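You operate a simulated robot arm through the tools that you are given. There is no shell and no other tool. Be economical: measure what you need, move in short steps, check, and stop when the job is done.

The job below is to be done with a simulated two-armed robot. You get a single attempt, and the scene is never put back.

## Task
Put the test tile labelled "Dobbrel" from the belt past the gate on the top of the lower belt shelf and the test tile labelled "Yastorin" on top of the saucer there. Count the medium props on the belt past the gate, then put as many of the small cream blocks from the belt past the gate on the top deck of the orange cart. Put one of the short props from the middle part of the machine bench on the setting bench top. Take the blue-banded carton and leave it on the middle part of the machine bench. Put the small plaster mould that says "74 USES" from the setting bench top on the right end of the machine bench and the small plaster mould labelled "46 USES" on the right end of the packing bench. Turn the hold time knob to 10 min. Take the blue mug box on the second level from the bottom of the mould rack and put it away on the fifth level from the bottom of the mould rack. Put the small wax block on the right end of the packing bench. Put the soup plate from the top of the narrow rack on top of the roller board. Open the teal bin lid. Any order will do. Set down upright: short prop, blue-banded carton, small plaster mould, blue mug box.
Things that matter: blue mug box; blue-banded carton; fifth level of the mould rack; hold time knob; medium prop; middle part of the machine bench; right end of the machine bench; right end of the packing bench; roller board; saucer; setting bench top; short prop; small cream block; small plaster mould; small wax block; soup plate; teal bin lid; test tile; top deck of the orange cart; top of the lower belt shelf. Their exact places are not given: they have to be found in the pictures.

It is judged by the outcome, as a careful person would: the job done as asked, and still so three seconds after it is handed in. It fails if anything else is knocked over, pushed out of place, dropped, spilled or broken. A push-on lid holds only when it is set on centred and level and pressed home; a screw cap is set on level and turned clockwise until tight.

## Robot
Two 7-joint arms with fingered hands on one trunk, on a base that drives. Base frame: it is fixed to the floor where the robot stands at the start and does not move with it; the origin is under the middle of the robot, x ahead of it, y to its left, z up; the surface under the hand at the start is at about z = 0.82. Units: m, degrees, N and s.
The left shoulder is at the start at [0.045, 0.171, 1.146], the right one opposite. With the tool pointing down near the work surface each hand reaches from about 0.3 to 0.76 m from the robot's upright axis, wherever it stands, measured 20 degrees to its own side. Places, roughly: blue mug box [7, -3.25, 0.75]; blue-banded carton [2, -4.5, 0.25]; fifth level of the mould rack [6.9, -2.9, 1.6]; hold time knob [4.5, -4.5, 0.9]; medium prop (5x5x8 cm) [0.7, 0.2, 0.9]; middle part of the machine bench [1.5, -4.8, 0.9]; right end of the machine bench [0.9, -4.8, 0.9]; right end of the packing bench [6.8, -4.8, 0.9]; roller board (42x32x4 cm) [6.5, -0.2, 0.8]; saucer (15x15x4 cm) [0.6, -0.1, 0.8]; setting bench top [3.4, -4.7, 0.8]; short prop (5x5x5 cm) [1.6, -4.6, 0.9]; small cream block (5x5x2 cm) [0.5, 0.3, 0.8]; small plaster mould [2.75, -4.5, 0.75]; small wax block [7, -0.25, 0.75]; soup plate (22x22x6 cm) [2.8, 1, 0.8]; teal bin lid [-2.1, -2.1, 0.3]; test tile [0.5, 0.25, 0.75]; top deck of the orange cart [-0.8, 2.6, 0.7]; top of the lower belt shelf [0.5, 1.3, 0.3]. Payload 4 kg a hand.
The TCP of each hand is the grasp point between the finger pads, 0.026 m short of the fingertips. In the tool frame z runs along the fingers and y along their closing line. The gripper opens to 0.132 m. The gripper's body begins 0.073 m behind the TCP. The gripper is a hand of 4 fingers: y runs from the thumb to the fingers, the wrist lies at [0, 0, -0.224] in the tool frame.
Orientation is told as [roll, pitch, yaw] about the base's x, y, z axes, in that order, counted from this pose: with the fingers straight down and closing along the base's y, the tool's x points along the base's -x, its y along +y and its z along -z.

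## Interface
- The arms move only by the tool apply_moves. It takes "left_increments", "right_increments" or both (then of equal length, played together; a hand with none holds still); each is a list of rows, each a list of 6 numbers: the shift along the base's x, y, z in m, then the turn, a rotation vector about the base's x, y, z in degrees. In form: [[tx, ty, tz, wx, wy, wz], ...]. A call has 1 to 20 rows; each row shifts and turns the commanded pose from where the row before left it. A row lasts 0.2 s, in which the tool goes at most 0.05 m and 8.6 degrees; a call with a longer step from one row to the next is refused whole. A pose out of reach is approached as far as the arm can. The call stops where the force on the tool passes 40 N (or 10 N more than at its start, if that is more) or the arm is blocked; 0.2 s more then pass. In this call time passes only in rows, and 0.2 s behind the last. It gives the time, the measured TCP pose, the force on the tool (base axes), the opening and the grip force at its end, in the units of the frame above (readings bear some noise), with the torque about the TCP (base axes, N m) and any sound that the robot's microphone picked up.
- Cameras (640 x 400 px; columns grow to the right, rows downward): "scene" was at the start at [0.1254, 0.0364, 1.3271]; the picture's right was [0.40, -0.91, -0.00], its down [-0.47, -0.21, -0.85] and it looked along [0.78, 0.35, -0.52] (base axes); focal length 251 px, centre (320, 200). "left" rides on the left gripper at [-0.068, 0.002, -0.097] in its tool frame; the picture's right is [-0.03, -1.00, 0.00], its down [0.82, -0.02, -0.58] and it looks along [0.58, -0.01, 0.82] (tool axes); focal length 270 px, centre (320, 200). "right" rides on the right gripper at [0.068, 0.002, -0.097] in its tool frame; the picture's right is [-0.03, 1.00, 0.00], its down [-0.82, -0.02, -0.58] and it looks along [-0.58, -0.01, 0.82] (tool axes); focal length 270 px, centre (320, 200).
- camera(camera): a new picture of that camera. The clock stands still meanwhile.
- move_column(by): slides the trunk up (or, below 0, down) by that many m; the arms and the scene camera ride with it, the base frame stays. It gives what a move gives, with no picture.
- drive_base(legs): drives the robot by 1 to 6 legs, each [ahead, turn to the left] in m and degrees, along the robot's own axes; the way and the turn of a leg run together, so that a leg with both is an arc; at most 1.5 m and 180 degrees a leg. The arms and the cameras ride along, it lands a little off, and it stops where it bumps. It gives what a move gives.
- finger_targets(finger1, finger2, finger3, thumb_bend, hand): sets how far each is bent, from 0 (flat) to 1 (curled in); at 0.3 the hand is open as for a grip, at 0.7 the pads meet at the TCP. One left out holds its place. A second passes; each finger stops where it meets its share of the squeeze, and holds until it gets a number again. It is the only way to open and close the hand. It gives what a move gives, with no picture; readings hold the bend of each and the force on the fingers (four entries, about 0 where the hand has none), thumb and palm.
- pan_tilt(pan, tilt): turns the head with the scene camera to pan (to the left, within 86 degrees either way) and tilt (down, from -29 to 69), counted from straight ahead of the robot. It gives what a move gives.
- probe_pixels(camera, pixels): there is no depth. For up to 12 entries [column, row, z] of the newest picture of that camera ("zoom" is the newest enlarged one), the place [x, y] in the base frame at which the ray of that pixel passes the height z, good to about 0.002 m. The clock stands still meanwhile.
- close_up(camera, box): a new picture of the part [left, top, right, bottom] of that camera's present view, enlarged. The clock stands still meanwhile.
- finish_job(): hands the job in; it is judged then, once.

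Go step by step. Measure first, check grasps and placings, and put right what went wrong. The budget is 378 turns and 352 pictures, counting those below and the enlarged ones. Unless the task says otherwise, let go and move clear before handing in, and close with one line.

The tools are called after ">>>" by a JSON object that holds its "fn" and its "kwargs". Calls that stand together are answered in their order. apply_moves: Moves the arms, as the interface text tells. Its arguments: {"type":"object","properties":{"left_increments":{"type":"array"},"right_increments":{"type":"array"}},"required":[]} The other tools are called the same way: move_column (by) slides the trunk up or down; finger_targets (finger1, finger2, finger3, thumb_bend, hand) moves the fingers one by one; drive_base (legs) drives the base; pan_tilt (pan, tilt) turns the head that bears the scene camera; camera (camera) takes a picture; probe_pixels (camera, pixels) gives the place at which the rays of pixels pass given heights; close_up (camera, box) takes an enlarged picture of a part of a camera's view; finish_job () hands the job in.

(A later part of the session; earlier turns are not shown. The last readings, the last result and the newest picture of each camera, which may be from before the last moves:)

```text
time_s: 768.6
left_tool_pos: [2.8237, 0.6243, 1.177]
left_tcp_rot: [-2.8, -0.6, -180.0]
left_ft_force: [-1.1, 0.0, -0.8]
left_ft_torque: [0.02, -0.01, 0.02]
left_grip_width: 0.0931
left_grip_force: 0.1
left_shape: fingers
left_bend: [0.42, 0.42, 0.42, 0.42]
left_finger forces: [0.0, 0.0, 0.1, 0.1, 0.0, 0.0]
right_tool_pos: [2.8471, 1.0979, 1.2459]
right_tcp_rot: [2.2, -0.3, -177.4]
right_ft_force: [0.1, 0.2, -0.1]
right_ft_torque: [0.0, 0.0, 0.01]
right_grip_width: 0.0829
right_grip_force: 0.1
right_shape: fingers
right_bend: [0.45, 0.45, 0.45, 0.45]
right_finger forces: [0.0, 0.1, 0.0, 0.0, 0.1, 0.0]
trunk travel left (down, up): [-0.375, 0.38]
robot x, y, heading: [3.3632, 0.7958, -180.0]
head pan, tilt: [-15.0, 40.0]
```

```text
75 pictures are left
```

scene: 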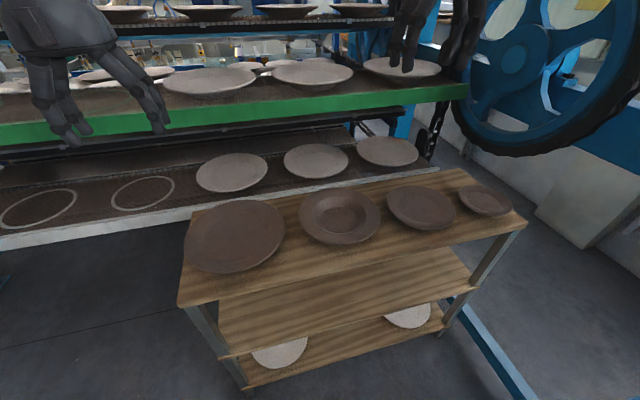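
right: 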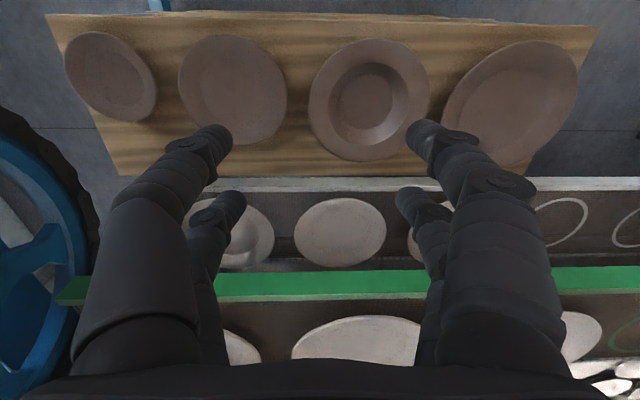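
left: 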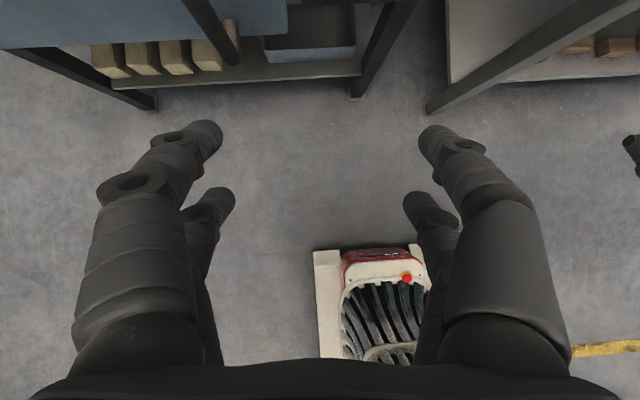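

>>> {"fn": "probe_pixels", "kwargs": {"camera": "right", "pixels": [[309, 97, 0.83], [430, 97, 0.83], [368, 39, 0.83], [366, 161, 0.83], [442, 110, 0.82], [288, 97, 0.82], [300, 178, 0.78], [200, 12, 0.78]]}}

>>> {"fn": "probe_pixels", "kwargs": {"camera": "scene", "pixels": [[299, 214, 0.83], [381, 220, 0.83], [342, 189, 0.83], [340, 245, 0.83], [284, 232, 0.82], [387, 210, 0.82]]}}

>>> {"fn": "close_up", "kwargs": {"camera": "scene", "box": [270, 170, 430, 260]}}

```text
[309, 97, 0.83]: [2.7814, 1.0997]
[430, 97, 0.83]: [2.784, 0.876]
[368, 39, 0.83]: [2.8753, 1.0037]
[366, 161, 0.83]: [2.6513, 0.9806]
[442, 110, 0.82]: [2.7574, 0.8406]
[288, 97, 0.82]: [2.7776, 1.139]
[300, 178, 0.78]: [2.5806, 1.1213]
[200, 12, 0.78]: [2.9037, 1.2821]
```

```text
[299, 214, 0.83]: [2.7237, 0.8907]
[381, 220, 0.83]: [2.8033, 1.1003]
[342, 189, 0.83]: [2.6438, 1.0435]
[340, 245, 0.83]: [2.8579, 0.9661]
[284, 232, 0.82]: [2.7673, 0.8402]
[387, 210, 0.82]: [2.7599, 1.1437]
```

```text
4.00 times, centred on (350, 215) of scene
```

zoom: 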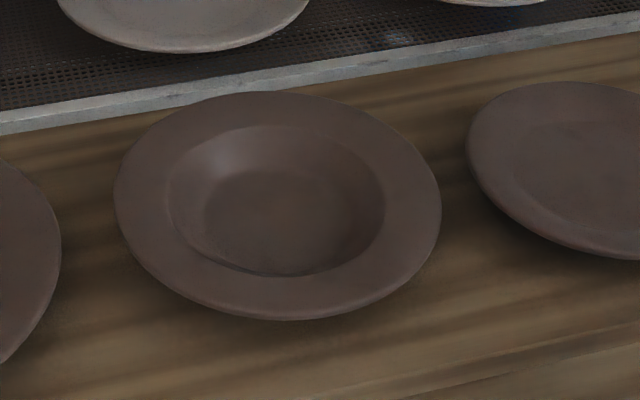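

Plate centre (2.763, 0.988), rim radius ≈0.112. I'll hook each rim with the outer digits and brace inside the well with the inner ones. Pre-shape both hands and move above the rims.

>>> {"fn": "finger_targets", "kwargs": {"hand": "left", "finger1": 0.61, "finger2": 0.61, "finger3": 0.61, "thumb_bend": 0.34}}

>>> {"fn": "finger_targets", "kwargs": {"hand": "right", "finger1": 0.34, "finger2": 0.34, "finger3": 0.34, "thumb_bend": 0.61}}

>>> {"fn": "apply_moves", "kwargs": {"left_increments": [[-0.012, 0.044, -0.01, -2.8, 0, 0], [-0.012, 0.044, -0.01, 0, 0, 0], [-0.012, 0.044, -0.01, 0, 0, 0], [-0.012, 0.044, -0.01, 0, 0, 0], [-0.012, 0.044, -0.01, 0, 0, 0], [0, 0.042, -0.02, 0, 0, 0], [0, 0, -0.045, 0, 0, 0], [0, 0, -0.045, 0, 0, 0]], "right_increments": [[-0.017, -0.001, -0.04, 2.2, 0, -3], [-0.017, -0.001, -0.04, 0, 0, 0], [-0.017, -0.001, -0.04, 0, 0, 0], [-0.017, -0.001, -0.04, 0, 0, 0], [-0.016, -0.001, -0.04, 0, 0, 0], [0, 0, -0.03, 0, 0, 0], [0, 0, 0, 0, 0, 0], [0, 0, 0, 0, 0, 0]]}}

>>> {"fn": "camera", "kwargs": {"camera": "left"}}

>>> {"fn": "camera", "kwargs": {"camera": "right"}}

```text
time_s: 769.6
left_tool_pos: [2.8252, 0.6244, 1.1777]
left_tcp_rot: [-2.8, -0.6, -180.1]
left_ft_force: [-0.2, 0.6, -0.1]
left_ft_torque: [-0.03, 0.03, 0.0]
left_grip_width: 0.0743
left_grip_force: 0.0
left_shape: fingers
left_bend: [0.61, 0.61, 0.61, 0.34]
left_finger forces: [0.1, 0.0, 0.0, 0.0, 0.0, 0.0]
right_tool_pos: [2.8478, 1.0985, 1.2471]
right_tcp_rot: [2.2, -0.5, -177.4]
right_ft_force: [0.0, 0.3, 1.2]
right_ft_torque: [0.02, 0.02, 0.01]
right_grip_width: 0.083
right_grip_force: 0.1
right_shape: fingers
right_bend: [0.45, 0.45, 0.45, 0.45]
right_finger forces: [0.0, 0.0, 0.1, 0.0, 0.0, 0.0]
trunk travel left (down, up): [-0.375, 0.38]
robot x, y, heading: [3.3601, 0.7933, -180.1]
head pan, tilt: [-15.0, 40.0]
```

```text
time_s: 770.6
left_tool_pos: [2.826, 0.6242, 1.1789]
left_tcp_rot: [-2.8, -0.6, -180.0]
left_ft_force: [0.4, 0.1, 0.5]
left_ft_torque: [-0.03, -0.02, -0.01]
left_grip_width: 0.0746
left_grip_force: 0.0
left_shape: fingers
left_bend: [0.61, 0.61, 0.61, 0.34]
left_finger forces: [0.1, 0.1, 0.0, 0.1, 0.0, 0.1]
right_tool_pos: [2.8485, 1.097, 1.2466]
right_tcp_rot: [2.2, -0.4, -177.4]
right_ft_force: [0.1, -0.4, 0.8]
right_ft_torque: [0.02, 0.0, 0.0]
right_grip_width: 0.0743
right_grip_force: 0.1
right_shape: fingers
right_bend: [0.34, 0.34, 0.34, 0.61]
right_finger forces: [0.1, 0.1, 0.0, 0.0, 0.0, 0.0]
trunk travel left (down, up): [-0.375, 0.38]
robot x, y, heading: [3.3611, 0.793, -179.8]
head pan, tilt: [-15.0, 40.0]
```

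```text
time_s: 772.4
left_tool_pos: [2.7644, 0.8852, 1.017]
left_tcp_rot: [0.0, -0.6, -180.0]
left_ft_force: [-0.6, 0.3, -0.3]
left_ft_torque: [0.02, 0.04, -0.03]
left_grip_width: 0.075
left_grip_force: 0.0
left_shape: fingers
left_bend: [0.61, 0.61, 0.61, 0.34]
left_finger forces: [0.1, 0.0, 0.0, 0.0, 0.0, 0.0]
right_tool_pos: [2.7627, 1.0934, 1.0141]
right_tcp_rot: [0.0, -0.4, 179.5]
right_ft_force: [0.0, 0.0, -0.6]
right_ft_torque: [0.03, 0.0, -0.01]
right_grip_width: 0.0743
right_grip_force: 0.0
right_shape: fingers
right_bend: [0.34, 0.34, 0.34, 0.61]
right_finger forces: [0.1, 0.0, 0.0, 0.1, 0.1, 0.0]
trunk travel left (down, up): [-0.375, 0.38]
robot x, y, heading: [3.3626, 0.7916, -179.7]
head pan, tilt: [-15.0, 40.0]
```

```text
73 pictures are left
```

left: 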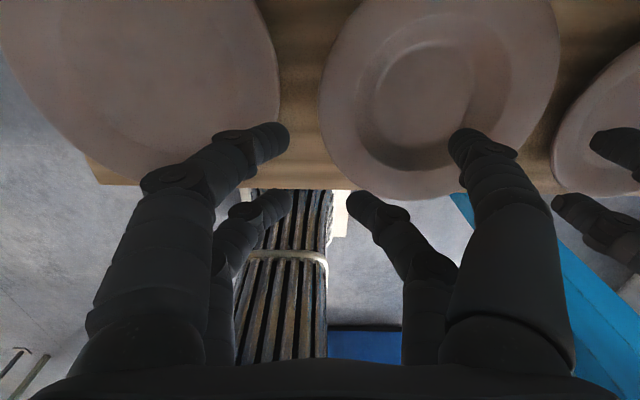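

```text
72 pictures are left
```

right: 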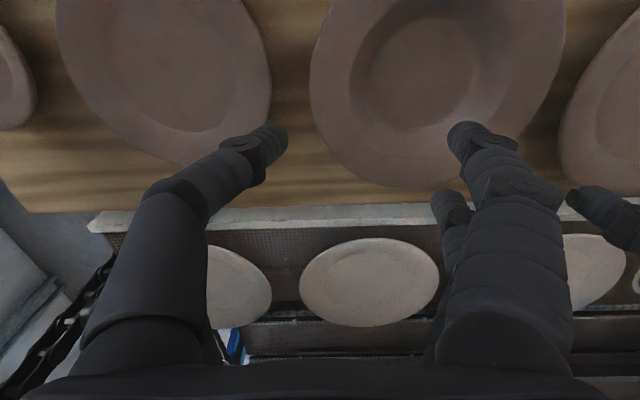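

Both aligned within a few mm (left needs +8 mm in y). Descend both hands 0.165 m.

>>> {"fn": "apply_moves", "kwargs": {"left_increments": [[0, 0.008, -0.04, 0, 0, 0], [0, 0, -0.045, 0, 0, 0], [0, 0, -0.045, 0, 0, 0], [0, 0, -0.035, 0, 0, 0]], "right_increments": [[0, 0, -0.04, 0, 0, 0], [0, 0, -0.045, 0, 0, 0], [0, 0, -0.045, 0, 0, 0], [0, 0, -0.032, 0, 0, 0]]}}

>>> {"fn": "camera", "kwargs": {"camera": "left"}}

>>> {"fn": "camera", "kwargs": {"camera": "right"}}

```text
time_s: 773.4
left_tool_pos: [2.7676, 0.8955, 0.8629]
left_tcp_rot: [-0.3, -1.4, -180.0]
left_ft_force: [-1.0, 0.2, 41.1]
left_ft_torque: [-0.1, -0.56, 0.12]
left_grip_width: 0.076
left_grip_force: 20.3
left_shape: fingers
left_bend: [0.61, 0.64, 0.73, 0.34]
left_finger forces: [6.2, 13.2, 21.2, 0.0, 0.1, 0.0]
right_tool_pos: [2.7655, 1.0934, 0.8643]
right_tcp_rot: [0.2, -1.5, 179.4]
right_ft_force: [-0.1, 8.4, 36.9]
right_ft_torque: [-2.43, 0.23, -0.14]
right_grip_width: 0.078
right_grip_force: 17.3
right_shape: fingers
right_bend: [0.34, 0.35, 0.34, 0.61]
right_finger forces: [13.7, 20.8, 0.0, 0.0, 0.0, 0.1]
trunk travel left (down, up): [-0.375, 0.38]
robot x, y, heading: [3.3636, 0.7939, -180.1]
head pan, tilt: [-15.0, 40.0]
```

```text
71 pictures are left
```

left: 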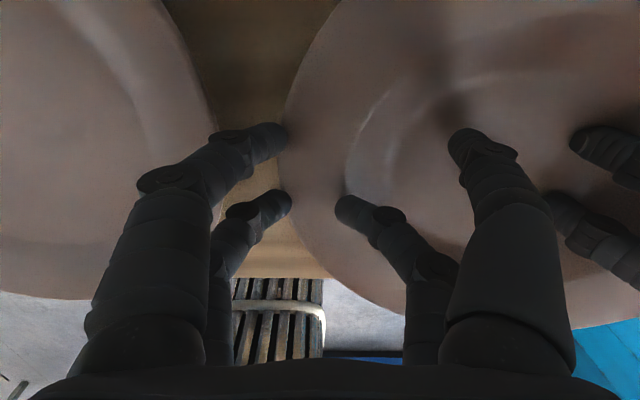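

```text
70 pictures are left
```

right: 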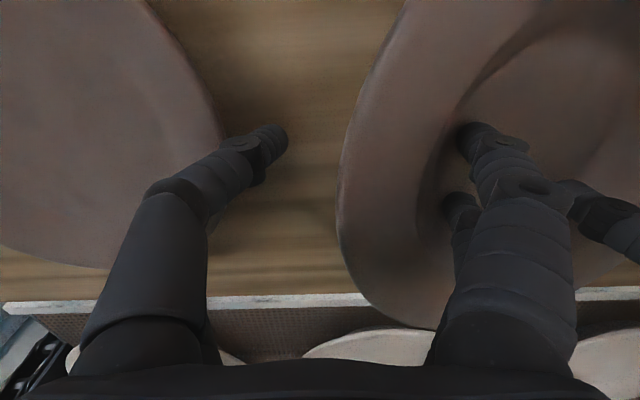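

The left outer digits landed on the rim and the right is 2–3 cm too far out. Raise 3 cm, correct (left −13 mm, right −22 mm in y), and descend again.

>>> {"fn": "apply_moves", "kwargs": {"left_increments": [[0, 0, 0.03, 0, 0, 0], [0, -0.014, 0, 0, 0, 0], [0, 0, -0.025, 0, 0, 0], [0, 0, -0.015, 0, 0, 0], [0, 0, -0.008, 0, 0, 0]], "right_increments": [[0, 0, 0.03, 0, 0, 0], [0, -0.022, 0, 0, 0, 0], [0, 0, -0.025, 0, 0, 0], [0, 0, -0.015, 0, 0, 0], [0, 0, -0.008, 0, 0, 0]]}}

>>> {"fn": "camera", "kwargs": {"camera": "left"}}

>>> {"fn": "camera", "kwargs": {"camera": "right"}}

```text
time_s: 774.2
left_tool_pos: [2.7663, 0.8876, 0.8774]
left_tcp_rot: [-1.2, -1.4, 179.8]
left_ft_force: [5.4, 7.3, 28.5]
left_ft_torque: [0.74, -0.81, 0.07]
left_grip_width: 0.0744
left_grip_force: 14.0
left_shape: fingers
left_bend: [0.61, 0.61, 0.72, 0.34]
left_finger forces: [0.1, 0.0, 28.0, 0.1, 0.0, 0.1]
right_tool_pos: [2.7633, 1.0739, 0.8818]
right_tcp_rot: [0.0, -1.9, 179.3]
right_ft_force: [8.2, 7.0, 31.0]
right_ft_torque: [0.9, -0.87, -0.06]
right_grip_width: 0.0761
right_grip_force: 18.8
right_shape: fingers
right_bend: [0.34, 0.34, 0.34, 0.59]
right_finger forces: [0.0, 0.0, 0.0, 0.1, 37.2, 0.1]
trunk travel left (down, up): [-0.375, 0.38]
robot x, y, heading: [3.3628, 0.7938, -179.8]
head pan, tilt: [-15.0, 40.0]
stopped in row 4 (right hand): the force on the tool passed its limit at 60 N (the readings are from after the stop); the commanded pose is now the measured one
```

```text
69 pictures are left
```

left: 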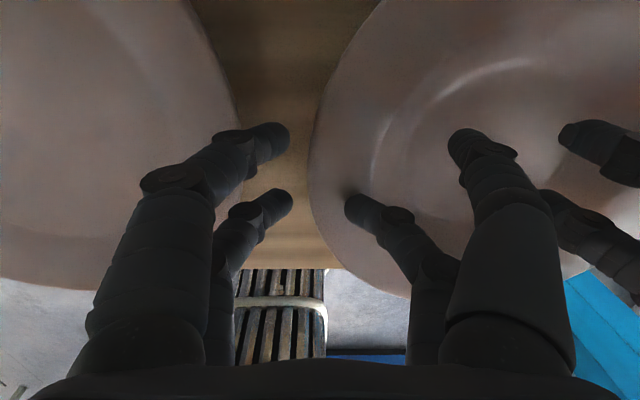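

```text
68 pictures are left
```

right: 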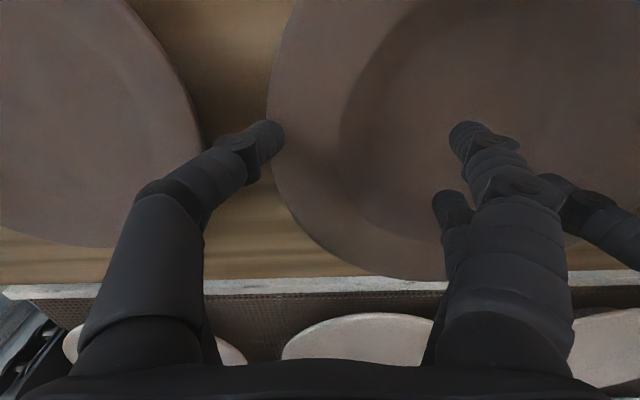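

Ease both up 2 cm; shift the right +13 mm and left +5 mm, then lower more gently.

>>> {"fn": "apply_moves", "kwargs": {"left_increments": [[0, 0, 0.02, 0, 0, 0], [0, 0.006, 0, 0, 0, 0], [0, 0, -0.015, 0, 0, 0], [0, 0, -0.012, 0, 0, 0], [0, 0, -0.01, 0, 0, 0]], "right_increments": [[0, 0, 0.02, 0, 0, 0], [0, 0.014, 0, 0, 0, 0], [0, 0, -0.015, 0, 0, 0], [0, 0, -0.012, 0, 0, 0], [0, 0, -0.01, 0, 0, 0]]}}

>>> {"fn": "camera", "kwargs": {"camera": "left"}}

>>> {"fn": "camera", "kwargs": {"camera": "right"}}

```text
time_s: 775.4
left_tool_pos: [2.7658, 0.8893, 0.8594]
left_tcp_rot: [-0.9, -1.8, -179.8]
left_ft_force: [-4.4, 0.3, 35.7]
left_ft_torque: [-0.12, -0.52, 0.0]
left_grip_width: 0.0751
left_grip_force: 16.5
left_shape: fingers
left_bend: [0.61, 0.65, 0.75, 0.34]
left_finger forces: [2.4, 13.5, 17.9, 0.0, 0.1, 0.0]
right_tool_pos: [2.7604, 1.087, 0.8663]
right_tcp_rot: [0.2, -2.3, 179.2]
right_ft_force: [-5.3, 8.5, 37.6]
right_ft_torque: [-2.45, 0.2, -0.37]
right_grip_width: 0.0781
right_grip_force: 16.6
right_shape: fingers
right_bend: [0.35, 0.34, 0.34, 0.61]
right_finger forces: [16.4, 17.2, 0.1, 0.1, 0.0, 0.1]
trunk travel left (down, up): [-0.375, 0.38]
robot x, y, heading: [3.3631, 0.7951, -179.7]
head pan, tilt: [-15.0, 40.0]
```

```text
67 pictures are left
```

left: 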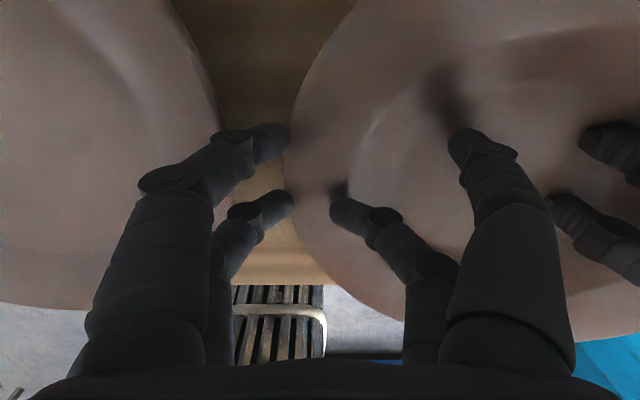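

```text
66 pictures are left
```

right: 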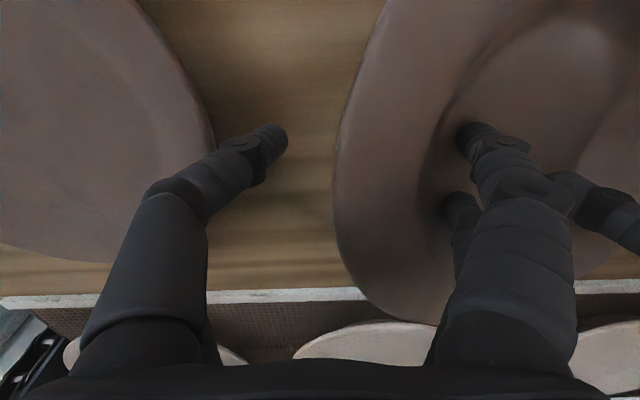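

Working both at once tilts the plate. Raise both hands clear and check the plate.

>>> {"fn": "apply_moves", "kwargs": {"left_increments": [[0, 0, 0.03, 0, 0, 0], [0, 0, 0.03, 0, 0, 0]], "right_increments": [[0, 0, 0.03, 0, 0, 0], [0, 0, 0.03, 0, 0, 0]]}}

>>> {"fn": "camera", "kwargs": {"camera": "left"}}

>>> {"fn": "camera", "kwargs": {"camera": "right"}}

```text
time_s: 776.0
left_tool_pos: [2.766, 0.8898, 0.9116]
left_tcp_rot: [-0.7, -1.0, 180.0]
left_ft_force: [0.8, -0.4, -0.1]
left_ft_torque: [0.01, 0.0, -0.03]
left_grip_width: 0.0746
left_grip_force: 0.0
left_shape: fingers
left_bend: [0.61, 0.61, 0.61, 0.34]
left_finger forces: [0.0, 0.1, 0.1, 0.0, 0.0, 0.0]
right_tool_pos: [2.7616, 1.0878, 0.9153]
right_tcp_rot: [-0.1, -1.1, 179.3]
right_ft_force: [-0.9, -0.1, 0.4]
right_ft_torque: [0.03, 0.0, 0.02]
right_grip_width: 0.0747
right_grip_force: 0.0
right_shape: fingers
right_bend: [0.34, 0.34, 0.34, 0.61]
right_finger forces: [0.0, 0.0, 0.0, 0.0, 0.0, 0.0]
trunk travel left (down, up): [-0.375, 0.38]
robot x, y, heading: [3.3627, 0.793, -179.8]
head pan, tilt: [-15.0, 40.0]
```

```text
65 pictures are left
```

left: 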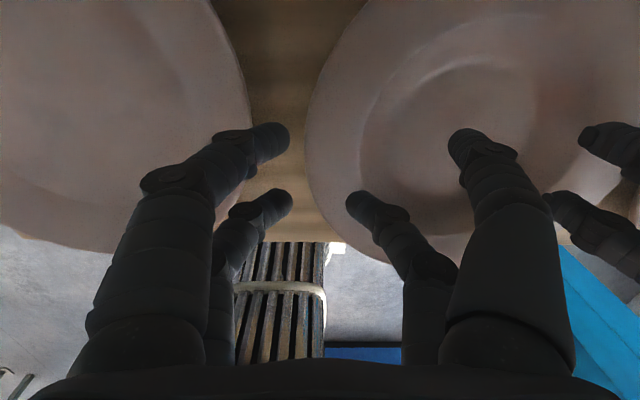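

```text
64 pictures are left
```

right: 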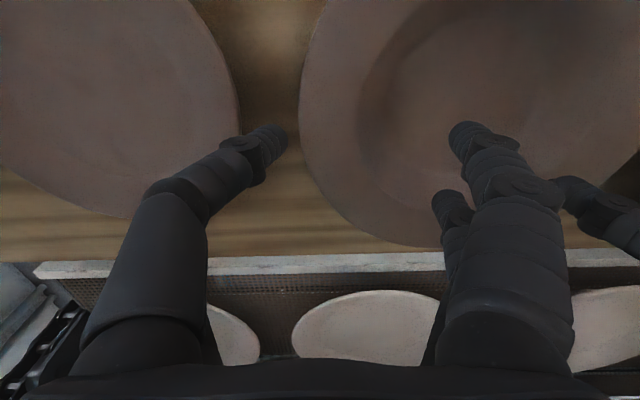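

The plate lies flat. Measured: south rim y 0.880, finger inner face clears by ~6 mm. Lower the left hand alone.

>>> {"fn": "apply_moves", "kwargs": {"left_increments": [[0, 0, -0.03, 0.7, 0, 0], [0, 0, -0.02, 0, 0, 0], [0, 0, -0.012, 0, 0, 0], [0, 0, -0.008, 0, 0, 0]]}}

>>> {"fn": "camera", "kwargs": {"camera": "left"}}

```text
time_s: 776.9
left_tool_pos: [2.7589, 0.889, 0.8551]
left_tcp_rot: [-1.8, -1.9, -179.5]
left_ft_force: [2.7, -5.1, 16.2]
left_ft_torque: [0.46, -0.14, -0.11]
left_grip_width: 0.0739
left_grip_force: 8.6
left_shape: fingers
left_bend: [0.61, 0.61, 0.69, 0.34]
left_finger forces: [0.1, 0.0, 9.0, 0.0, 7.8, 0.0]
right_tool_pos: [2.7612, 1.0878, 0.9178]
right_tcp_rot: [0.0, -1.2, 179.3]
right_ft_force: [-0.4, -0.3, 1.2]
right_ft_torque: [-0.05, -0.05, 0.0]
right_grip_width: 0.0757
right_grip_force: 0.8
right_shape: fingers
right_bend: [0.34, 0.34, 0.34, 0.61]
right_finger forces: [0.5, 0.3, 0.0, 0.1, 0.1, 0.0]
trunk travel left (down, up): [-0.375, 0.38]
robot x, y, heading: [3.3623, 0.7918, -179.9]
head pan, tilt: [-15.0, 40.0]
stopped in row 4 (left hand): the force on the tool passed its limit at 45 N (the readings are from after the stop); the commanded pose is now the measured one
```

```text
63 pictures are left
```

left: 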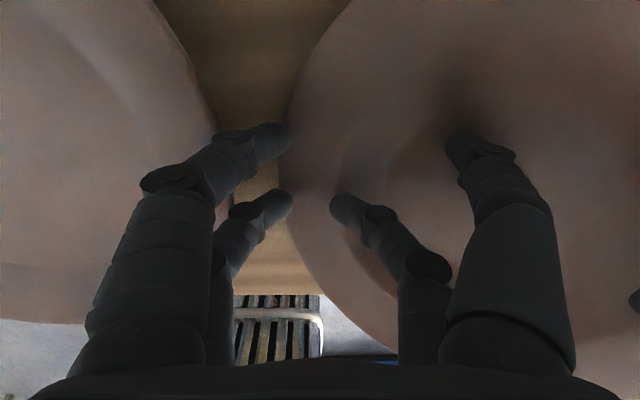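

I see: finger3 sits on the thumb side. Raise the left, set finger3 with the thumb on both hands, and retry.

>>> {"fn": "apply_moves", "kwargs": {"left_increments": [[0, 0, 0.03, 1.8, 0, 0], [0, 0, 0.02, 0, 0, 0]]}}

>>> {"fn": "finger_targets", "kwargs": {"hand": "left", "finger1": 0.61, "finger2": 0.61, "finger3": 0.34, "thumb_bend": 0.34}}

>>> {"fn": "finger_targets", "kwargs": {"hand": "right", "finger1": 0.34, "finger2": 0.34, "finger3": 0.61, "thumb_bend": 0.61}}

>>> {"fn": "camera", "kwargs": {"camera": "left"}}

>>> {"fn": "camera", "kwargs": {"camera": "right"}}

```text
time_s: 777.5
left_tool_pos: [2.7592, 0.8901, 0.9041]
left_tcp_rot: [-3.5, -1.8, -179.6]
left_ft_force: [-0.2, 0.2, -1.0]
left_ft_torque: [0.0, 0.0, -0.01]
left_grip_width: 0.0747
left_grip_force: 0.1
left_shape: fingers
left_bend: [0.61, 0.61, 0.61, 0.34]
left_finger forces: [0.0, 0.0, 0.0, 0.0, 0.0, 0.0]
right_tool_pos: [2.7606, 1.0886, 0.9176]
right_tcp_rot: [-0.1, -1.3, 179.4]
right_ft_force: [-0.6, -0.2, 0.4]
right_ft_torque: [0.01, -0.01, -0.04]
right_grip_width: 0.0753
right_grip_force: 0.0
right_shape: fingers
right_bend: [0.34, 0.34, 0.34, 0.61]
right_finger forces: [0.0, 0.0, 0.0, 0.0, 0.1, 0.1]
trunk travel left (down, up): [-0.375, 0.38]
robot x, y, heading: [3.3644, 0.7955, -180.0]
head pan, tilt: [-15.0, 40.0]
```

```text
time_s: 778.5
left_tool_pos: [2.7587, 0.8896, 0.904]
left_tcp_rot: [-3.6, -1.8, -179.5]
left_ft_force: [0.2, -0.1, -0.7]
left_ft_torque: [0.0, -0.01, 0.02]
left_grip_width: 0.0745
left_grip_force: 0.1
left_shape: fingers
left_bend: [0.61, 0.61, 0.34, 0.34]
left_finger forces: [0.0, 0.0, 0.0, 0.0, 0.1, 0.0]
right_tool_pos: [2.7624, 1.0873, 0.9177]
right_tcp_rot: [0.0, -1.1, 179.4]
right_ft_force: [-0.5, -0.3, -0.3]
right_ft_torque: [0.01, 0.02, -0.03]
right_grip_width: 0.0754
right_grip_force: 0.1
right_shape: fingers
right_bend: [0.34, 0.34, 0.34, 0.61]
right_finger forces: [0.0, 0.1, 0.1, 0.0, 0.1, 0.0]
trunk travel left (down, up): [-0.375, 0.38]
robot x, y, heading: [3.365, 0.7947, -179.9]
head pan, tilt: [-15.0, 40.0]
```

```text
time_s: 779.5
left_tool_pos: [2.7586, 0.8886, 0.9048]
left_tcp_rot: [-3.5, -1.8, -179.5]
left_ft_force: [0.0, 0.8, 0.4]
left_ft_torque: [0.01, 0.0, 0.02]
left_grip_width: 0.0745
left_grip_force: 0.1
left_shape: fingers
left_bend: [0.61, 0.61, 0.34, 0.34]
left_finger forces: [0.1, 0.0, 0.1, 0.0, 0.0, 0.0]
right_tool_pos: [2.7615, 1.0863, 0.9167]
right_tcp_rot: [0.0, -1.2, 179.5]
right_ft_force: [0.1, 0.1, 0.5]
right_ft_torque: [0.04, -0.02, 0.02]
right_grip_width: 0.0754
right_grip_force: 0.1
right_shape: fingers
right_bend: [0.34, 0.34, 0.61, 0.61]
right_finger forces: [0.0, 0.0, 0.0, 0.0, 0.1, 0.0]
trunk travel left (down, up): [-0.375, 0.38]
robot x, y, heading: [3.3641, 0.7944, -180.2]
head pan, tilt: [-15.0, 40.0]
```

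```text
62 pictures are left
```

left: 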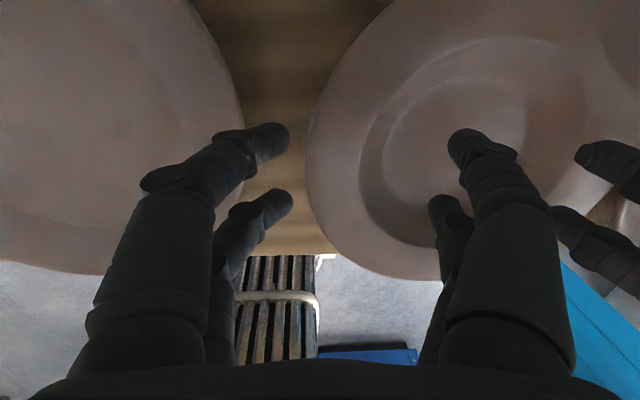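

```text
61 pictures are left
```

right: 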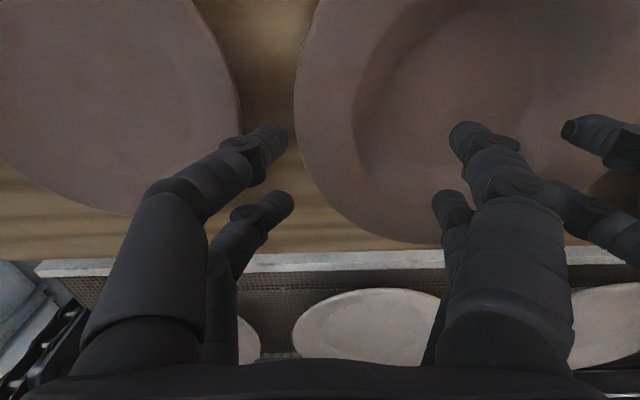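

Now both pairs straddle the rims properly. Lower both (right shifted +5 mm).

>>> {"fn": "apply_moves", "kwargs": {"left_increments": [[0, 0, -0.02, -3.5, 0, 0], [0, 0, -0.02, 0, 0, 0], [0, 0, -0.012, 0, 0, 0], [0, 0, -0.01, 0, 0, 0]], "right_increments": [[0, 0.006, -0.025, 0, 0, 0], [0, 0, -0.025, 0, 0, 0], [0, 0, -0.015, 0, 0, 0], [0, 0, -0.01, 0, 0, 0]]}}

>>> {"fn": "camera", "kwargs": {"camera": "left"}}

>>> {"fn": "camera", "kwargs": {"camera": "right"}}

```text
time_s: 780.5
left_tool_pos: [2.7592, 0.8881, 0.8499]
left_tcp_rot: [-0.4, -2.4, -179.5]
left_ft_force: [-2.5, -11.1, 40.0]
left_ft_torque: [2.67, -0.59, -0.18]
left_grip_width: 0.0767
left_grip_force: 19.4
left_shape: fingers
left_bend: [0.61, 0.61, 0.36, 0.33]
left_finger forces: [0.8, 0.0, 34.3, 0.0, 4.0, 0.1]
right_tool_pos: [2.7626, 1.0941, 0.8494]
right_tcp_rot: [0.0, -2.1, 179.1]
right_ft_force: [0.1, 8.9, 27.9]
right_ft_torque: [-1.79, -0.62, 0.23]
right_grip_width: 0.0766
right_grip_force: 13.5
right_shape: fingers
right_bend: [0.36, 0.34, 0.61, 0.61]
right_finger forces: [25.6, 1.2, 0.1, 0.0, 0.1, 0.1]
trunk travel left (down, up): [-0.375, 0.38]
robot x, y, heading: [3.3638, 0.7896, -179.7]
head pan, tilt: [-15.0, 40.0]
```

```text
60 pictures are left
```

left: 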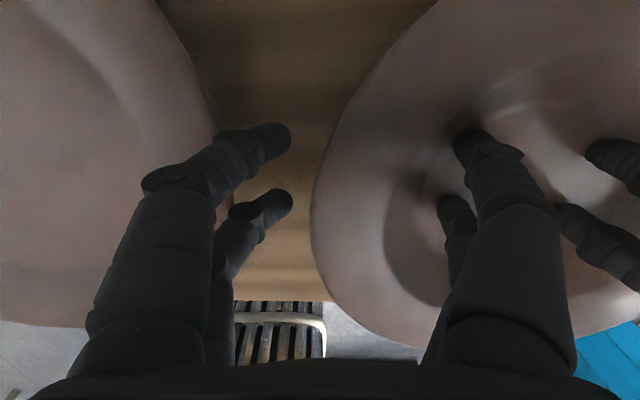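

```text
59 pictures are left
```

right: 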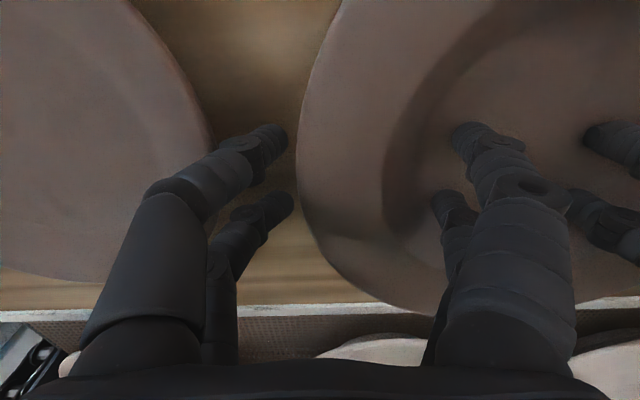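

Outer digits are in the gaps; inner tips touch the well floor. Flatten the inner digits a little, go 12 mm lower, then curl the outer digits under the rim.

>>> {"fn": "finger_targets", "kwargs": {"hand": "left", "finger3": 0.22, "thumb_bend": 0.22}}

>>> {"fn": "finger_targets", "kwargs": {"hand": "right", "finger1": 0.22, "finger2": 0.22}}

>>> {"fn": "apply_moves", "kwargs": {"left_increments": [[0, 0, -0.006, 0, 0, 0], [0, 0, -0.006, 0, 0, 0]], "right_increments": [[0, 0, -0.006, 0, 0, 0], [0, 0, -0.006, 0, 0, 0]]}}

>>> {"fn": "finger_targets", "kwargs": {"hand": "left", "finger1": 0.8, "finger2": 0.8}}

>>> {"fn": "finger_targets", "kwargs": {"hand": "right", "finger3": 0.8, "thumb_bend": 0.8}}

>>> {"fn": "camera", "kwargs": {"camera": "left"}}

>>> {"fn": "camera", "kwargs": {"camera": "right"}}

```text
time_s: 781.0
left_tool_pos: [2.7601, 0.8894, 0.8446]
left_tcp_rot: [-0.2, -2.0, -179.5]
left_ft_force: [3.4, -6.2, 14.8]
left_ft_torque: [1.12, -0.29, -0.5]
left_grip_width: 0.0869
left_grip_force: 9.0
left_shape: fingers
left_bend: [0.62, 0.61, 0.26, 0.22]
left_finger forces: [1.8, 0.0, 13.7, 0.0, 1.9, 0.0]
right_tool_pos: [2.7599, 1.0938, 0.8491]
right_tcp_rot: [0.3, -2.0, 179.2]
right_ft_force: [2.0, 2.0, 11.0]
right_ft_torque: [-0.82, -0.19, 0.19]
right_grip_width: 0.0783
right_grip_force: 5.7
right_shape: fingers
right_bend: [0.33, 0.34, 0.61, 0.61]
right_finger forces: [8.7, 2.7, 0.0, 0.0, 0.0, 0.1]
trunk travel left (down, up): [-0.375, 0.38]
robot x, y, heading: [3.3648, 0.794, -179.9]
head pan, tilt: [-15.0, 40.0]
stopped (right hand): the force on the tool passed its limit at 41 N (the readings are from after the stop); the commanded pose is now the measured one
```

```text
time_s: 782.0
left_tool_pos: [2.7604, 0.8872, 0.8425]
left_tcp_rot: [0.1, -2.0, -179.6]
left_ft_force: [4.7, -8.0, 25.9]
left_ft_torque: [1.77, -0.43, -0.64]
left_grip_width: 0.087
left_grip_force: 13.5
left_shape: fingers
left_bend: [0.63, 0.61, 0.26, 0.22]
left_finger forces: [3.1, 0.5, 20.8, 0.0, 3.1, 0.0]
right_tool_pos: [2.7608, 1.0938, 0.8478]
right_tcp_rot: [0.2, -1.9, 179.2]
right_ft_force: [-0.7, -0.1, 0.0]
right_ft_torque: [0.0, 0.01, 0.0]
right_grip_width: 0.0897
right_grip_force: 0.1
right_shape: fingers
right_bend: [0.22, 0.22, 0.61, 0.61]
right_finger forces: [0.1, 0.0, 0.1, 0.0, 0.0, 0.1]
trunk travel left (down, up): [-0.375, 0.38]
robot x, y, heading: [3.361, 0.7932, -180.1]
head pan, tilt: [-15.0, 40.0]
```

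```text
time_s: 782.5
left_tool_pos: [2.7583, 0.8894, 0.8416]
left_tcp_rot: [-0.2, -2.1, -179.6]
left_ft_force: [6.5, -7.3, 19.8]
left_ft_torque: [1.48, -0.35, -0.74]
left_grip_width: 0.0889
left_grip_force: 10.0
left_shape: fingers
left_bend: [0.62, 0.61, 0.24, 0.21]
left_finger forces: [1.5, 0.0, 16.0, 0.1, 3.2, 0.0]
right_tool_pos: [2.76, 1.093, 0.8453]
right_tcp_rot: [0.2, -1.9, 179.2]
right_ft_force: [1.4, 1.6, 3.6]
right_ft_torque: [-0.26, -0.07, 0.11]
right_grip_width: 0.0907
right_grip_force: 2.1
right_shape: fingers
right_bend: [0.22, 0.22, 0.61, 0.61]
right_finger forces: [2.8, 0.5, 0.1, 0.0, 0.0, 0.1]
trunk travel left (down, up): [-0.375, 0.38]
robot x, y, heading: [3.3645, 0.79, -180.0]
head pan, tilt: [-15.0, 40.0]
stopped in row 2 (left hand): the force on the tool passed its limit at 43 N (the readings are from after the stop); the commanded pose is now the measured one
```

```text
time_s: 783.5
left_tool_pos: [2.7585, 0.8878, 0.8406]
left_tcp_rot: [-0.3, -2.3, -179.6]
left_ft_force: [5.3, -10.6, 25.3]
left_ft_torque: [2.21, -0.44, -0.73]
left_grip_width: 0.0625
left_grip_force: 13.5
left_shape: fingers
left_bend: [0.79, 0.8, 0.24, 0.21]
left_finger forces: [0.9, 0.7, 22.5, 0.0, 5.1, 0.0]
right_tool_pos: [2.7594, 1.0937, 0.8458]
right_tcp_rot: [0.0, -1.9, 179.2]
right_ft_force: [-1.0, 1.7, 3.4]
right_ft_torque: [-0.25, -0.06, 0.0]
right_grip_width: 0.0905
right_grip_force: 2.1
right_shape: fingers
right_bend: [0.22, 0.22, 0.61, 0.61]
right_finger forces: [3.0, 0.3, 0.1, 0.0, 0.1, 0.1]
trunk travel left (down, up): [-0.375, 0.38]
robot x, y, heading: [3.362, 0.7919, -179.9]
head pan, tilt: [-15.0, 40.0]
```

```text
time_s: 784.5
left_tool_pos: [2.7582, 0.8886, 0.8416]
left_tcp_rot: [-0.2, -2.1, -179.5]
left_ft_force: [6.5, -17.8, 32.6]
left_ft_torque: [3.01, -0.6, -0.83]
left_grip_width: 0.063
left_grip_force: 20.4
left_shape: fingers
left_bend: [0.79, 0.79, 0.25, 0.21]
left_finger forces: [2.1, 2.2, 31.0, 0.1, 6.2, 0.0]
right_tool_pos: [2.7595, 1.0945, 0.8443]
right_tcp_rot: [0.0, -1.8, 179.1]
right_ft_force: [-2.3, 16.2, 0.5]
right_ft_torque: [-0.55, 0.06, 0.08]
right_grip_width: 0.0696
right_grip_force: 11.7
right_shape: fingers
right_bend: [0.21, 0.21, 0.79, 0.75]
right_finger forces: [4.5, 1.4, 4.2, 0.0, 13.3, 0.0]
trunk travel left (down, up): [-0.375, 0.38]
robot x, y, heading: [3.3627, 0.7935, -180.0]
head pan, tilt: [-15.0, 40.0]
```

```text
58 pictures are left
```

left: 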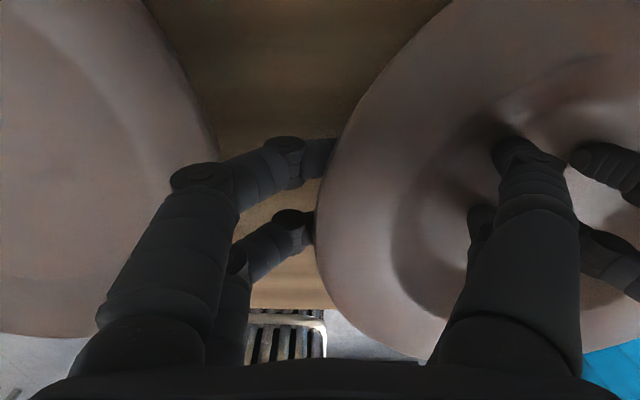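

```text
57 pictures are left
```

right: 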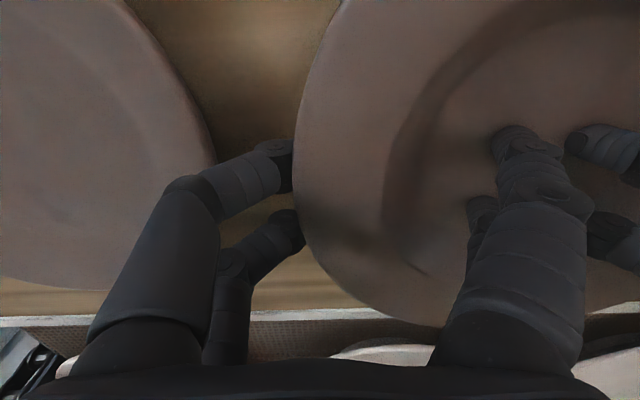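

Outer fingertips are hooked under the rim on both sides. Lift both hands together gently.

>>> {"fn": "apply_moves", "kwargs": {"left_increments": [[0, 0, 0.008, 0, 0, 0], [0, 0, 0.01, 0, 0, 0], [0, 0, 0.01, 0, 0, 0]], "right_increments": [[0, 0, 0.005, 0, 0, 0], [0, 0, 0.01, 0, 0, 0], [0, 0, 0.01, 0, 0, 0]]}}

>>> {"fn": "camera", "kwargs": {"camera": "scene"}}

>>> {"fn": "camera", "kwargs": {"camera": "left"}}

```text
time_s: 785.3
left_tool_pos: [2.7564, 0.8892, 0.8655]
left_tcp_rot: [0.0, -1.9, -179.5]
left_ft_force: [-0.5, -9.0, -0.9]
left_ft_torque: [0.97, -0.05, -0.08]
left_grip_width: 0.0639
left_grip_force: 12.4
left_shape: fingers
left_bend: [0.78, 0.78, 0.24, 0.22]
left_finger forces: [4.9, 7.3, 8.9, 0.2, 3.9, 0.0]
right_tool_pos: [2.7577, 1.0939, 0.8671]
right_tcp_rot: [0.0, -1.7, 179.2]
right_ft_force: [-0.5, 9.1, -7.0]
right_ft_torque: [-0.25, 0.07, 0.07]
right_grip_width: 0.0686
right_grip_force: 7.3
right_shape: fingers
right_bend: [0.21, 0.21, 0.79, 0.76]
right_finger forces: [0.9, 0.7, 2.9, 0.0, 10.7, 0.1]
trunk travel left (down, up): [-0.375, 0.38]
robot x, y, heading: [3.3673, 0.7926, -179.9]
head pan, tilt: [-15.0, 40.0]
```

```text
56 pictures are left
```

scene: 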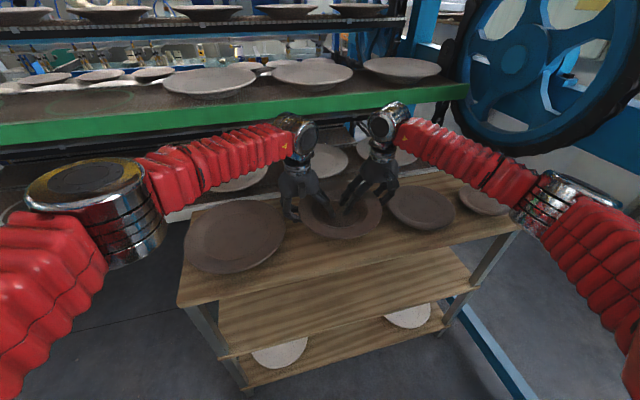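

```text
55 pictures are left
```

left: 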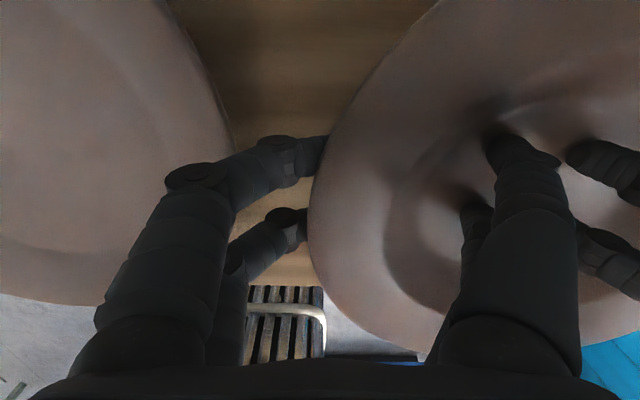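

The plate is rising with the hands. Continue lifting 0.12 m in step.

>>> {"fn": "apply_moves", "kwargs": {"left_increments": [[0, 0, 0.02, 0, 0, 0], [0, 0, 0.025, 0, 0, 0], [0, 0, 0.025, 0, 0, 0], [0, 0, 0.025, 0, 0, 0], [0, 0, 0.025, 0, 0, 0]], "right_increments": [[0, 0, 0.02, 0, 0, 0], [0, 0, 0.025, 0, 0, 0], [0, 0, 0.025, 0, 0, 0], [0, 0, 0.025, 0, 0, 0], [0, 0, 0.025, 0, 0, 0]]}}

>>> {"fn": "close_up", "kwargs": {"camera": "scene", "box": [220, 80, 460, 260]}}

```text
time_s: 786.5
left_tool_pos: [2.7572, 0.889, 0.9888]
left_tcp_rot: [-0.2, -2.0, -179.5]
left_ft_force: [1.0, -9.0, -0.9]
left_ft_torque: [0.8, -0.01, -0.09]
left_grip_width: 0.064
left_grip_force: 11.0
left_shape: fingers
left_bend: [0.78, 0.78, 0.24, 0.22]
left_finger forces: [4.5, 7.0, 7.2, 0.1, 2.9, 0.0]
right_tool_pos: [2.7594, 1.0948, 0.9865]
right_tcp_rot: [0.2, -1.6, 179.2]
right_ft_force: [0.2, 8.4, -6.0]
right_ft_torque: [-0.34, 0.1, 0.04]
right_grip_width: 0.0682
right_grip_force: 8.0
right_shape: fingers
right_bend: [0.2, 0.2, 0.79, 0.76]
right_finger forces: [1.6, 1.4, 2.5, 0.0, 10.5, 0.0]
trunk travel left (down, up): [-0.375, 0.38]
robot x, y, heading: [3.3606, 0.795, -179.9]
head pan, tilt: [-15.0, 40.0]
```

```text
2.22 times, centred on (340, 170) of scene
```

zoom: 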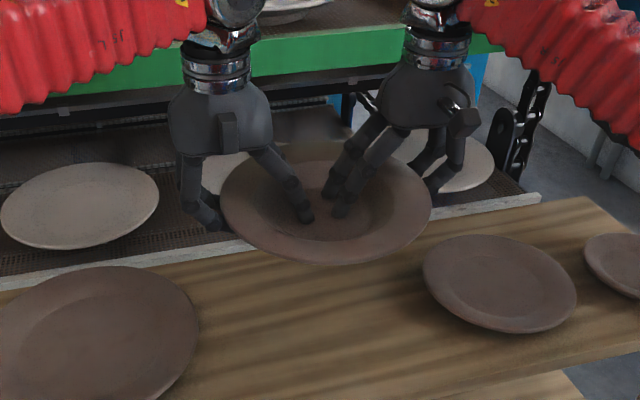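

The plate is securely held level by both hands. Back away and turn left, in gentle legs.

>>> {"fn": "drive_base", "kwargs": {"legs": [[-0.42, 0]]}}

>>> {"fn": "drive_base", "kwargs": {"legs": [[0, 17], [0, 17]]}}

>>> {"fn": "drive_base", "kwargs": {"legs": [[0, 17], [0, 17]]}}

>>> {"fn": "drive_base", "kwargs": {"legs": [[0, 16], [0, 14]]}}

>>> {"fn": "pan_tilt", "kwargs": {"pan": 0, "tilt": 30}}

>>> {"fn": "camera", "kwargs": {"camera": "scene"}}

```text
time_s: 789.1
left_tool_pos: [3.1874, 0.8904, 0.9874]
left_tcp_rot: [-0.1, -2.0, -179.5]
left_ft_force: [1.0, -9.5, -0.7]
left_ft_torque: [0.78, 0.04, -0.08]
left_grip_width: 0.064
left_grip_force: 10.2
left_shape: fingers
left_bend: [0.78, 0.78, 0.24, 0.22]
left_finger forces: [4.6, 7.0, 6.9, 0.0, 2.9, 0.0]
right_tool_pos: [3.1879, 1.0945, 0.9869]
right_tcp_rot: [0.1, -1.7, 179.1]
right_ft_force: [0.7, 8.5, -4.4]
right_ft_torque: [-0.32, 0.06, 0.03]
right_grip_width: 0.0684
right_grip_force: 8.1
right_shape: fingers
right_bend: [0.2, 0.2, 0.79, 0.76]
right_finger forces: [1.7, 1.4, 2.5, 0.0, 10.3, 0.1]
trunk travel left (down, up): [-0.375, 0.38]
robot x, y, heading: [3.7912, 0.798, -180.1]
head pan, tilt: [-15.0, 40.0]
```

```text
time_s: 791.9
left_tool_pos: [3.2381, 0.5332, 0.9879]
left_tcp_rot: [-0.1, -2.0, -145.4]
left_ft_force: [0.5, -5.0, -2.8]
left_ft_torque: [0.49, 0.34, 0.08]
left_grip_width: 0.0648
left_grip_force: 7.9
left_shape: fingers
left_bend: [0.78, 0.78, 0.2, 0.21]
left_finger forces: [4.0, 5.3, 3.7, 0.0, 2.7, 0.0]
right_tool_pos: [3.1255, 0.7075, 0.9891]
right_tcp_rot: [-0.2, -1.6, -146.9]
right_ft_force: [-0.9, 3.1, -2.7]
right_ft_torque: [-0.37, -0.21, 0.3]
right_grip_width: 0.067
right_grip_force: 7.2
right_shape: fingers
right_bend: [0.19, 0.2, 0.79, 0.77]
right_finger forces: [2.5, 2.2, 2.0, 0.0, 7.6, 0.0]
trunk travel left (down, up): [-0.375, 0.38]
robot x, y, heading: [3.7724, 0.8282, -145.4]
head pan, tilt: [-15.0, 40.0]
stopped in leg 2: the robot was blocked; the commanded pose is now the measured one
```

```text
time_s: 794.9
left_tool_pos: [3.4968, 0.2819, 0.9894]
left_tcp_rot: [-0.1, -2.1, -111.2]
left_ft_force: [3.5, -3.5, -3.5]
left_ft_torque: [0.16, 0.5, 0.09]
left_grip_width: 0.0651
left_grip_force: 7.1
left_shape: fingers
left_bend: [0.78, 0.78, 0.19, 0.21]
left_finger forces: [4.0, 4.9, 2.9, 0.0, 2.4, 0.0]
right_tool_pos: [3.3048, 0.363, 0.9905]
right_tcp_rot: [-0.2, -1.5, -112.7]
right_ft_force: [-1.7, 2.3, -2.3]
right_ft_torque: [-0.14, -0.39, 0.3]
right_grip_width: 0.0667
right_grip_force: 7.2
right_shape: fingers
right_bend: [0.19, 0.2, 0.79, 0.77]
right_finger forces: [2.6, 2.3, 2.0, 0.0, 7.1, 0.1]
trunk travel left (down, up): [-0.375, 0.38]
robot x, y, heading: [3.7289, 0.8364, -111.4]
head pan, tilt: [-15.0, 40.0]
stopped in leg 2: the robot was blocked; the commanded pose is now the measured one
```

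```text
time_s: 797.2
left_tool_pos: [3.8011, 0.2418, 0.9891]
left_tcp_rot: [0.0, -2.0, -81.5]
left_ft_force: [6.2, -1.8, -3.6]
left_ft_torque: [-0.08, 0.4, 0.16]
left_grip_width: 0.0652
left_grip_force: 7.4
left_shape: fingers
left_bend: [0.78, 0.78, 0.2, 0.21]
left_finger forces: [4.3, 5.2, 2.5, 0.0, 2.2, 0.1]
right_tool_pos: [3.5957, 0.2156, 0.9898]
right_tcp_rot: [-0.1, -1.5, -83.0]
right_ft_force: [-5.1, 1.6, -1.0]
right_ft_torque: [0.07, -0.56, 0.34]
right_grip_width: 0.0666
right_grip_force: 7.6
right_shape: fingers
right_bend: [0.2, 0.2, 0.79, 0.77]
right_finger forces: [3.2, 2.5, 2.3, 0.1, 7.8, 0.0]
trunk travel left (down, up): [-0.375, 0.38]
robot x, y, heading: [3.6997, 0.8363, -81.7]
head pan, tilt: [-15.0, 40.0]
```

```text
time_s: 798.0
left_tool_pos: [3.7983, 0.2432, 0.9905]
left_tcp_rot: [0.1, -2.2, -81.5]
left_ft_force: [4.0, -1.8, -4.1]
left_ft_torque: [-0.11, 0.34, 0.18]
left_grip_width: 0.0651
left_grip_force: 7.0
left_shape: fingers
left_bend: [0.78, 0.78, 0.2, 0.21]
left_finger forces: [4.3, 5.1, 2.4, 0.0, 2.0, 0.0]
right_tool_pos: [3.591, 0.2161, 0.9895]
right_tcp_rot: [0.0, -1.6, -83.1]
right_ft_force: [-6.1, 2.5, -3.2]
right_ft_torque: [0.11, -0.56, 0.44]
right_grip_width: 0.0666
right_grip_force: 8.5
right_shape: fingers
right_bend: [0.2, 0.2, 0.79, 0.77]
right_finger forces: [3.4, 2.9, 2.2, 0.0, 7.9, 0.0]
trunk travel left (down, up): [-0.375, 0.38]
robot x, y, heading: [3.6984, 0.8366, -81.6]
head pan, tilt: [0.0, 30.0]
```

```text
53 pictures are left
```

scene: 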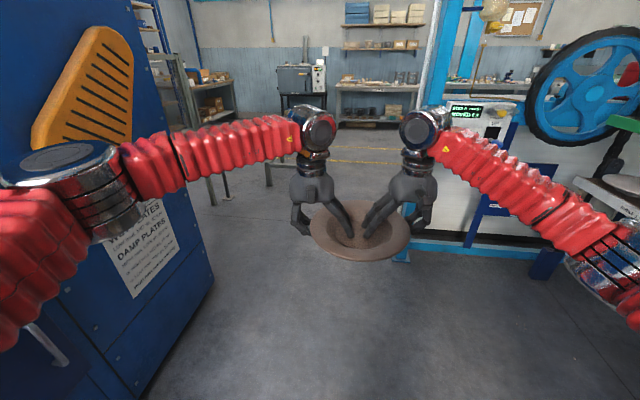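

Plate steady. Steer slightly left (+5°) and drive 1.45 m through the passage.

>>> {"fn": "drive_base", "kwargs": {"legs": [[0, 5], [0.75, 0], [0.7, 0]]}}

>>> {"fn": "camera", "kwargs": {"camera": "scene"}}

```text
time_s: 806.2
left_tool_pos: [4.173, -1.1795, 0.9896]
left_tcp_rot: [0.0, -2.2, -77.3]
left_ft_force: [5.4, -1.1, -3.6]
left_ft_torque: [-0.08, 0.42, 0.06]
left_grip_width: 0.0651
left_grip_force: 6.4
left_shape: fingers
left_bend: [0.78, 0.78, 0.2, 0.21]
left_finger forces: [4.3, 5.0, 2.4, 0.1, 2.1, 0.0]
right_tool_pos: [3.9695, -1.2226, 0.9888]
right_tcp_rot: [-0.2, -1.5, -78.8]
right_ft_force: [-5.9, 1.1, -3.0]
right_ft_torque: [0.09, -0.52, 0.26]
right_grip_width: 0.0663
right_grip_force: 8.2
right_shape: fingers
right_bend: [0.2, 0.2, 0.79, 0.77]
right_finger forces: [3.2, 2.7, 2.3, 0.0, 7.7, 0.1]
trunk travel left (down, up): [-0.375, 0.38]
robot x, y, heading: [4.0265, -0.5908, -77.8]
head pan, tilt: [0.0, 30.0]
```

```text
52 pictures are left
```

scene: 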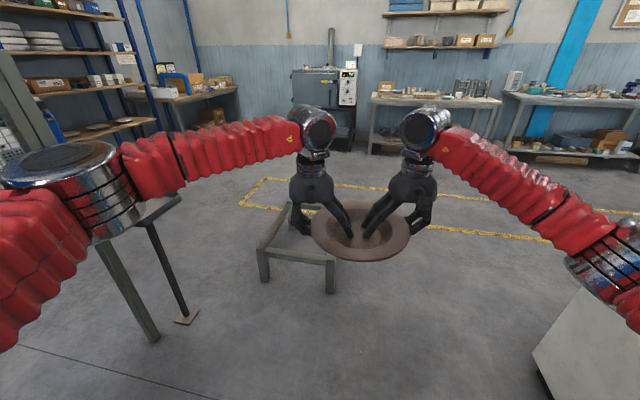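

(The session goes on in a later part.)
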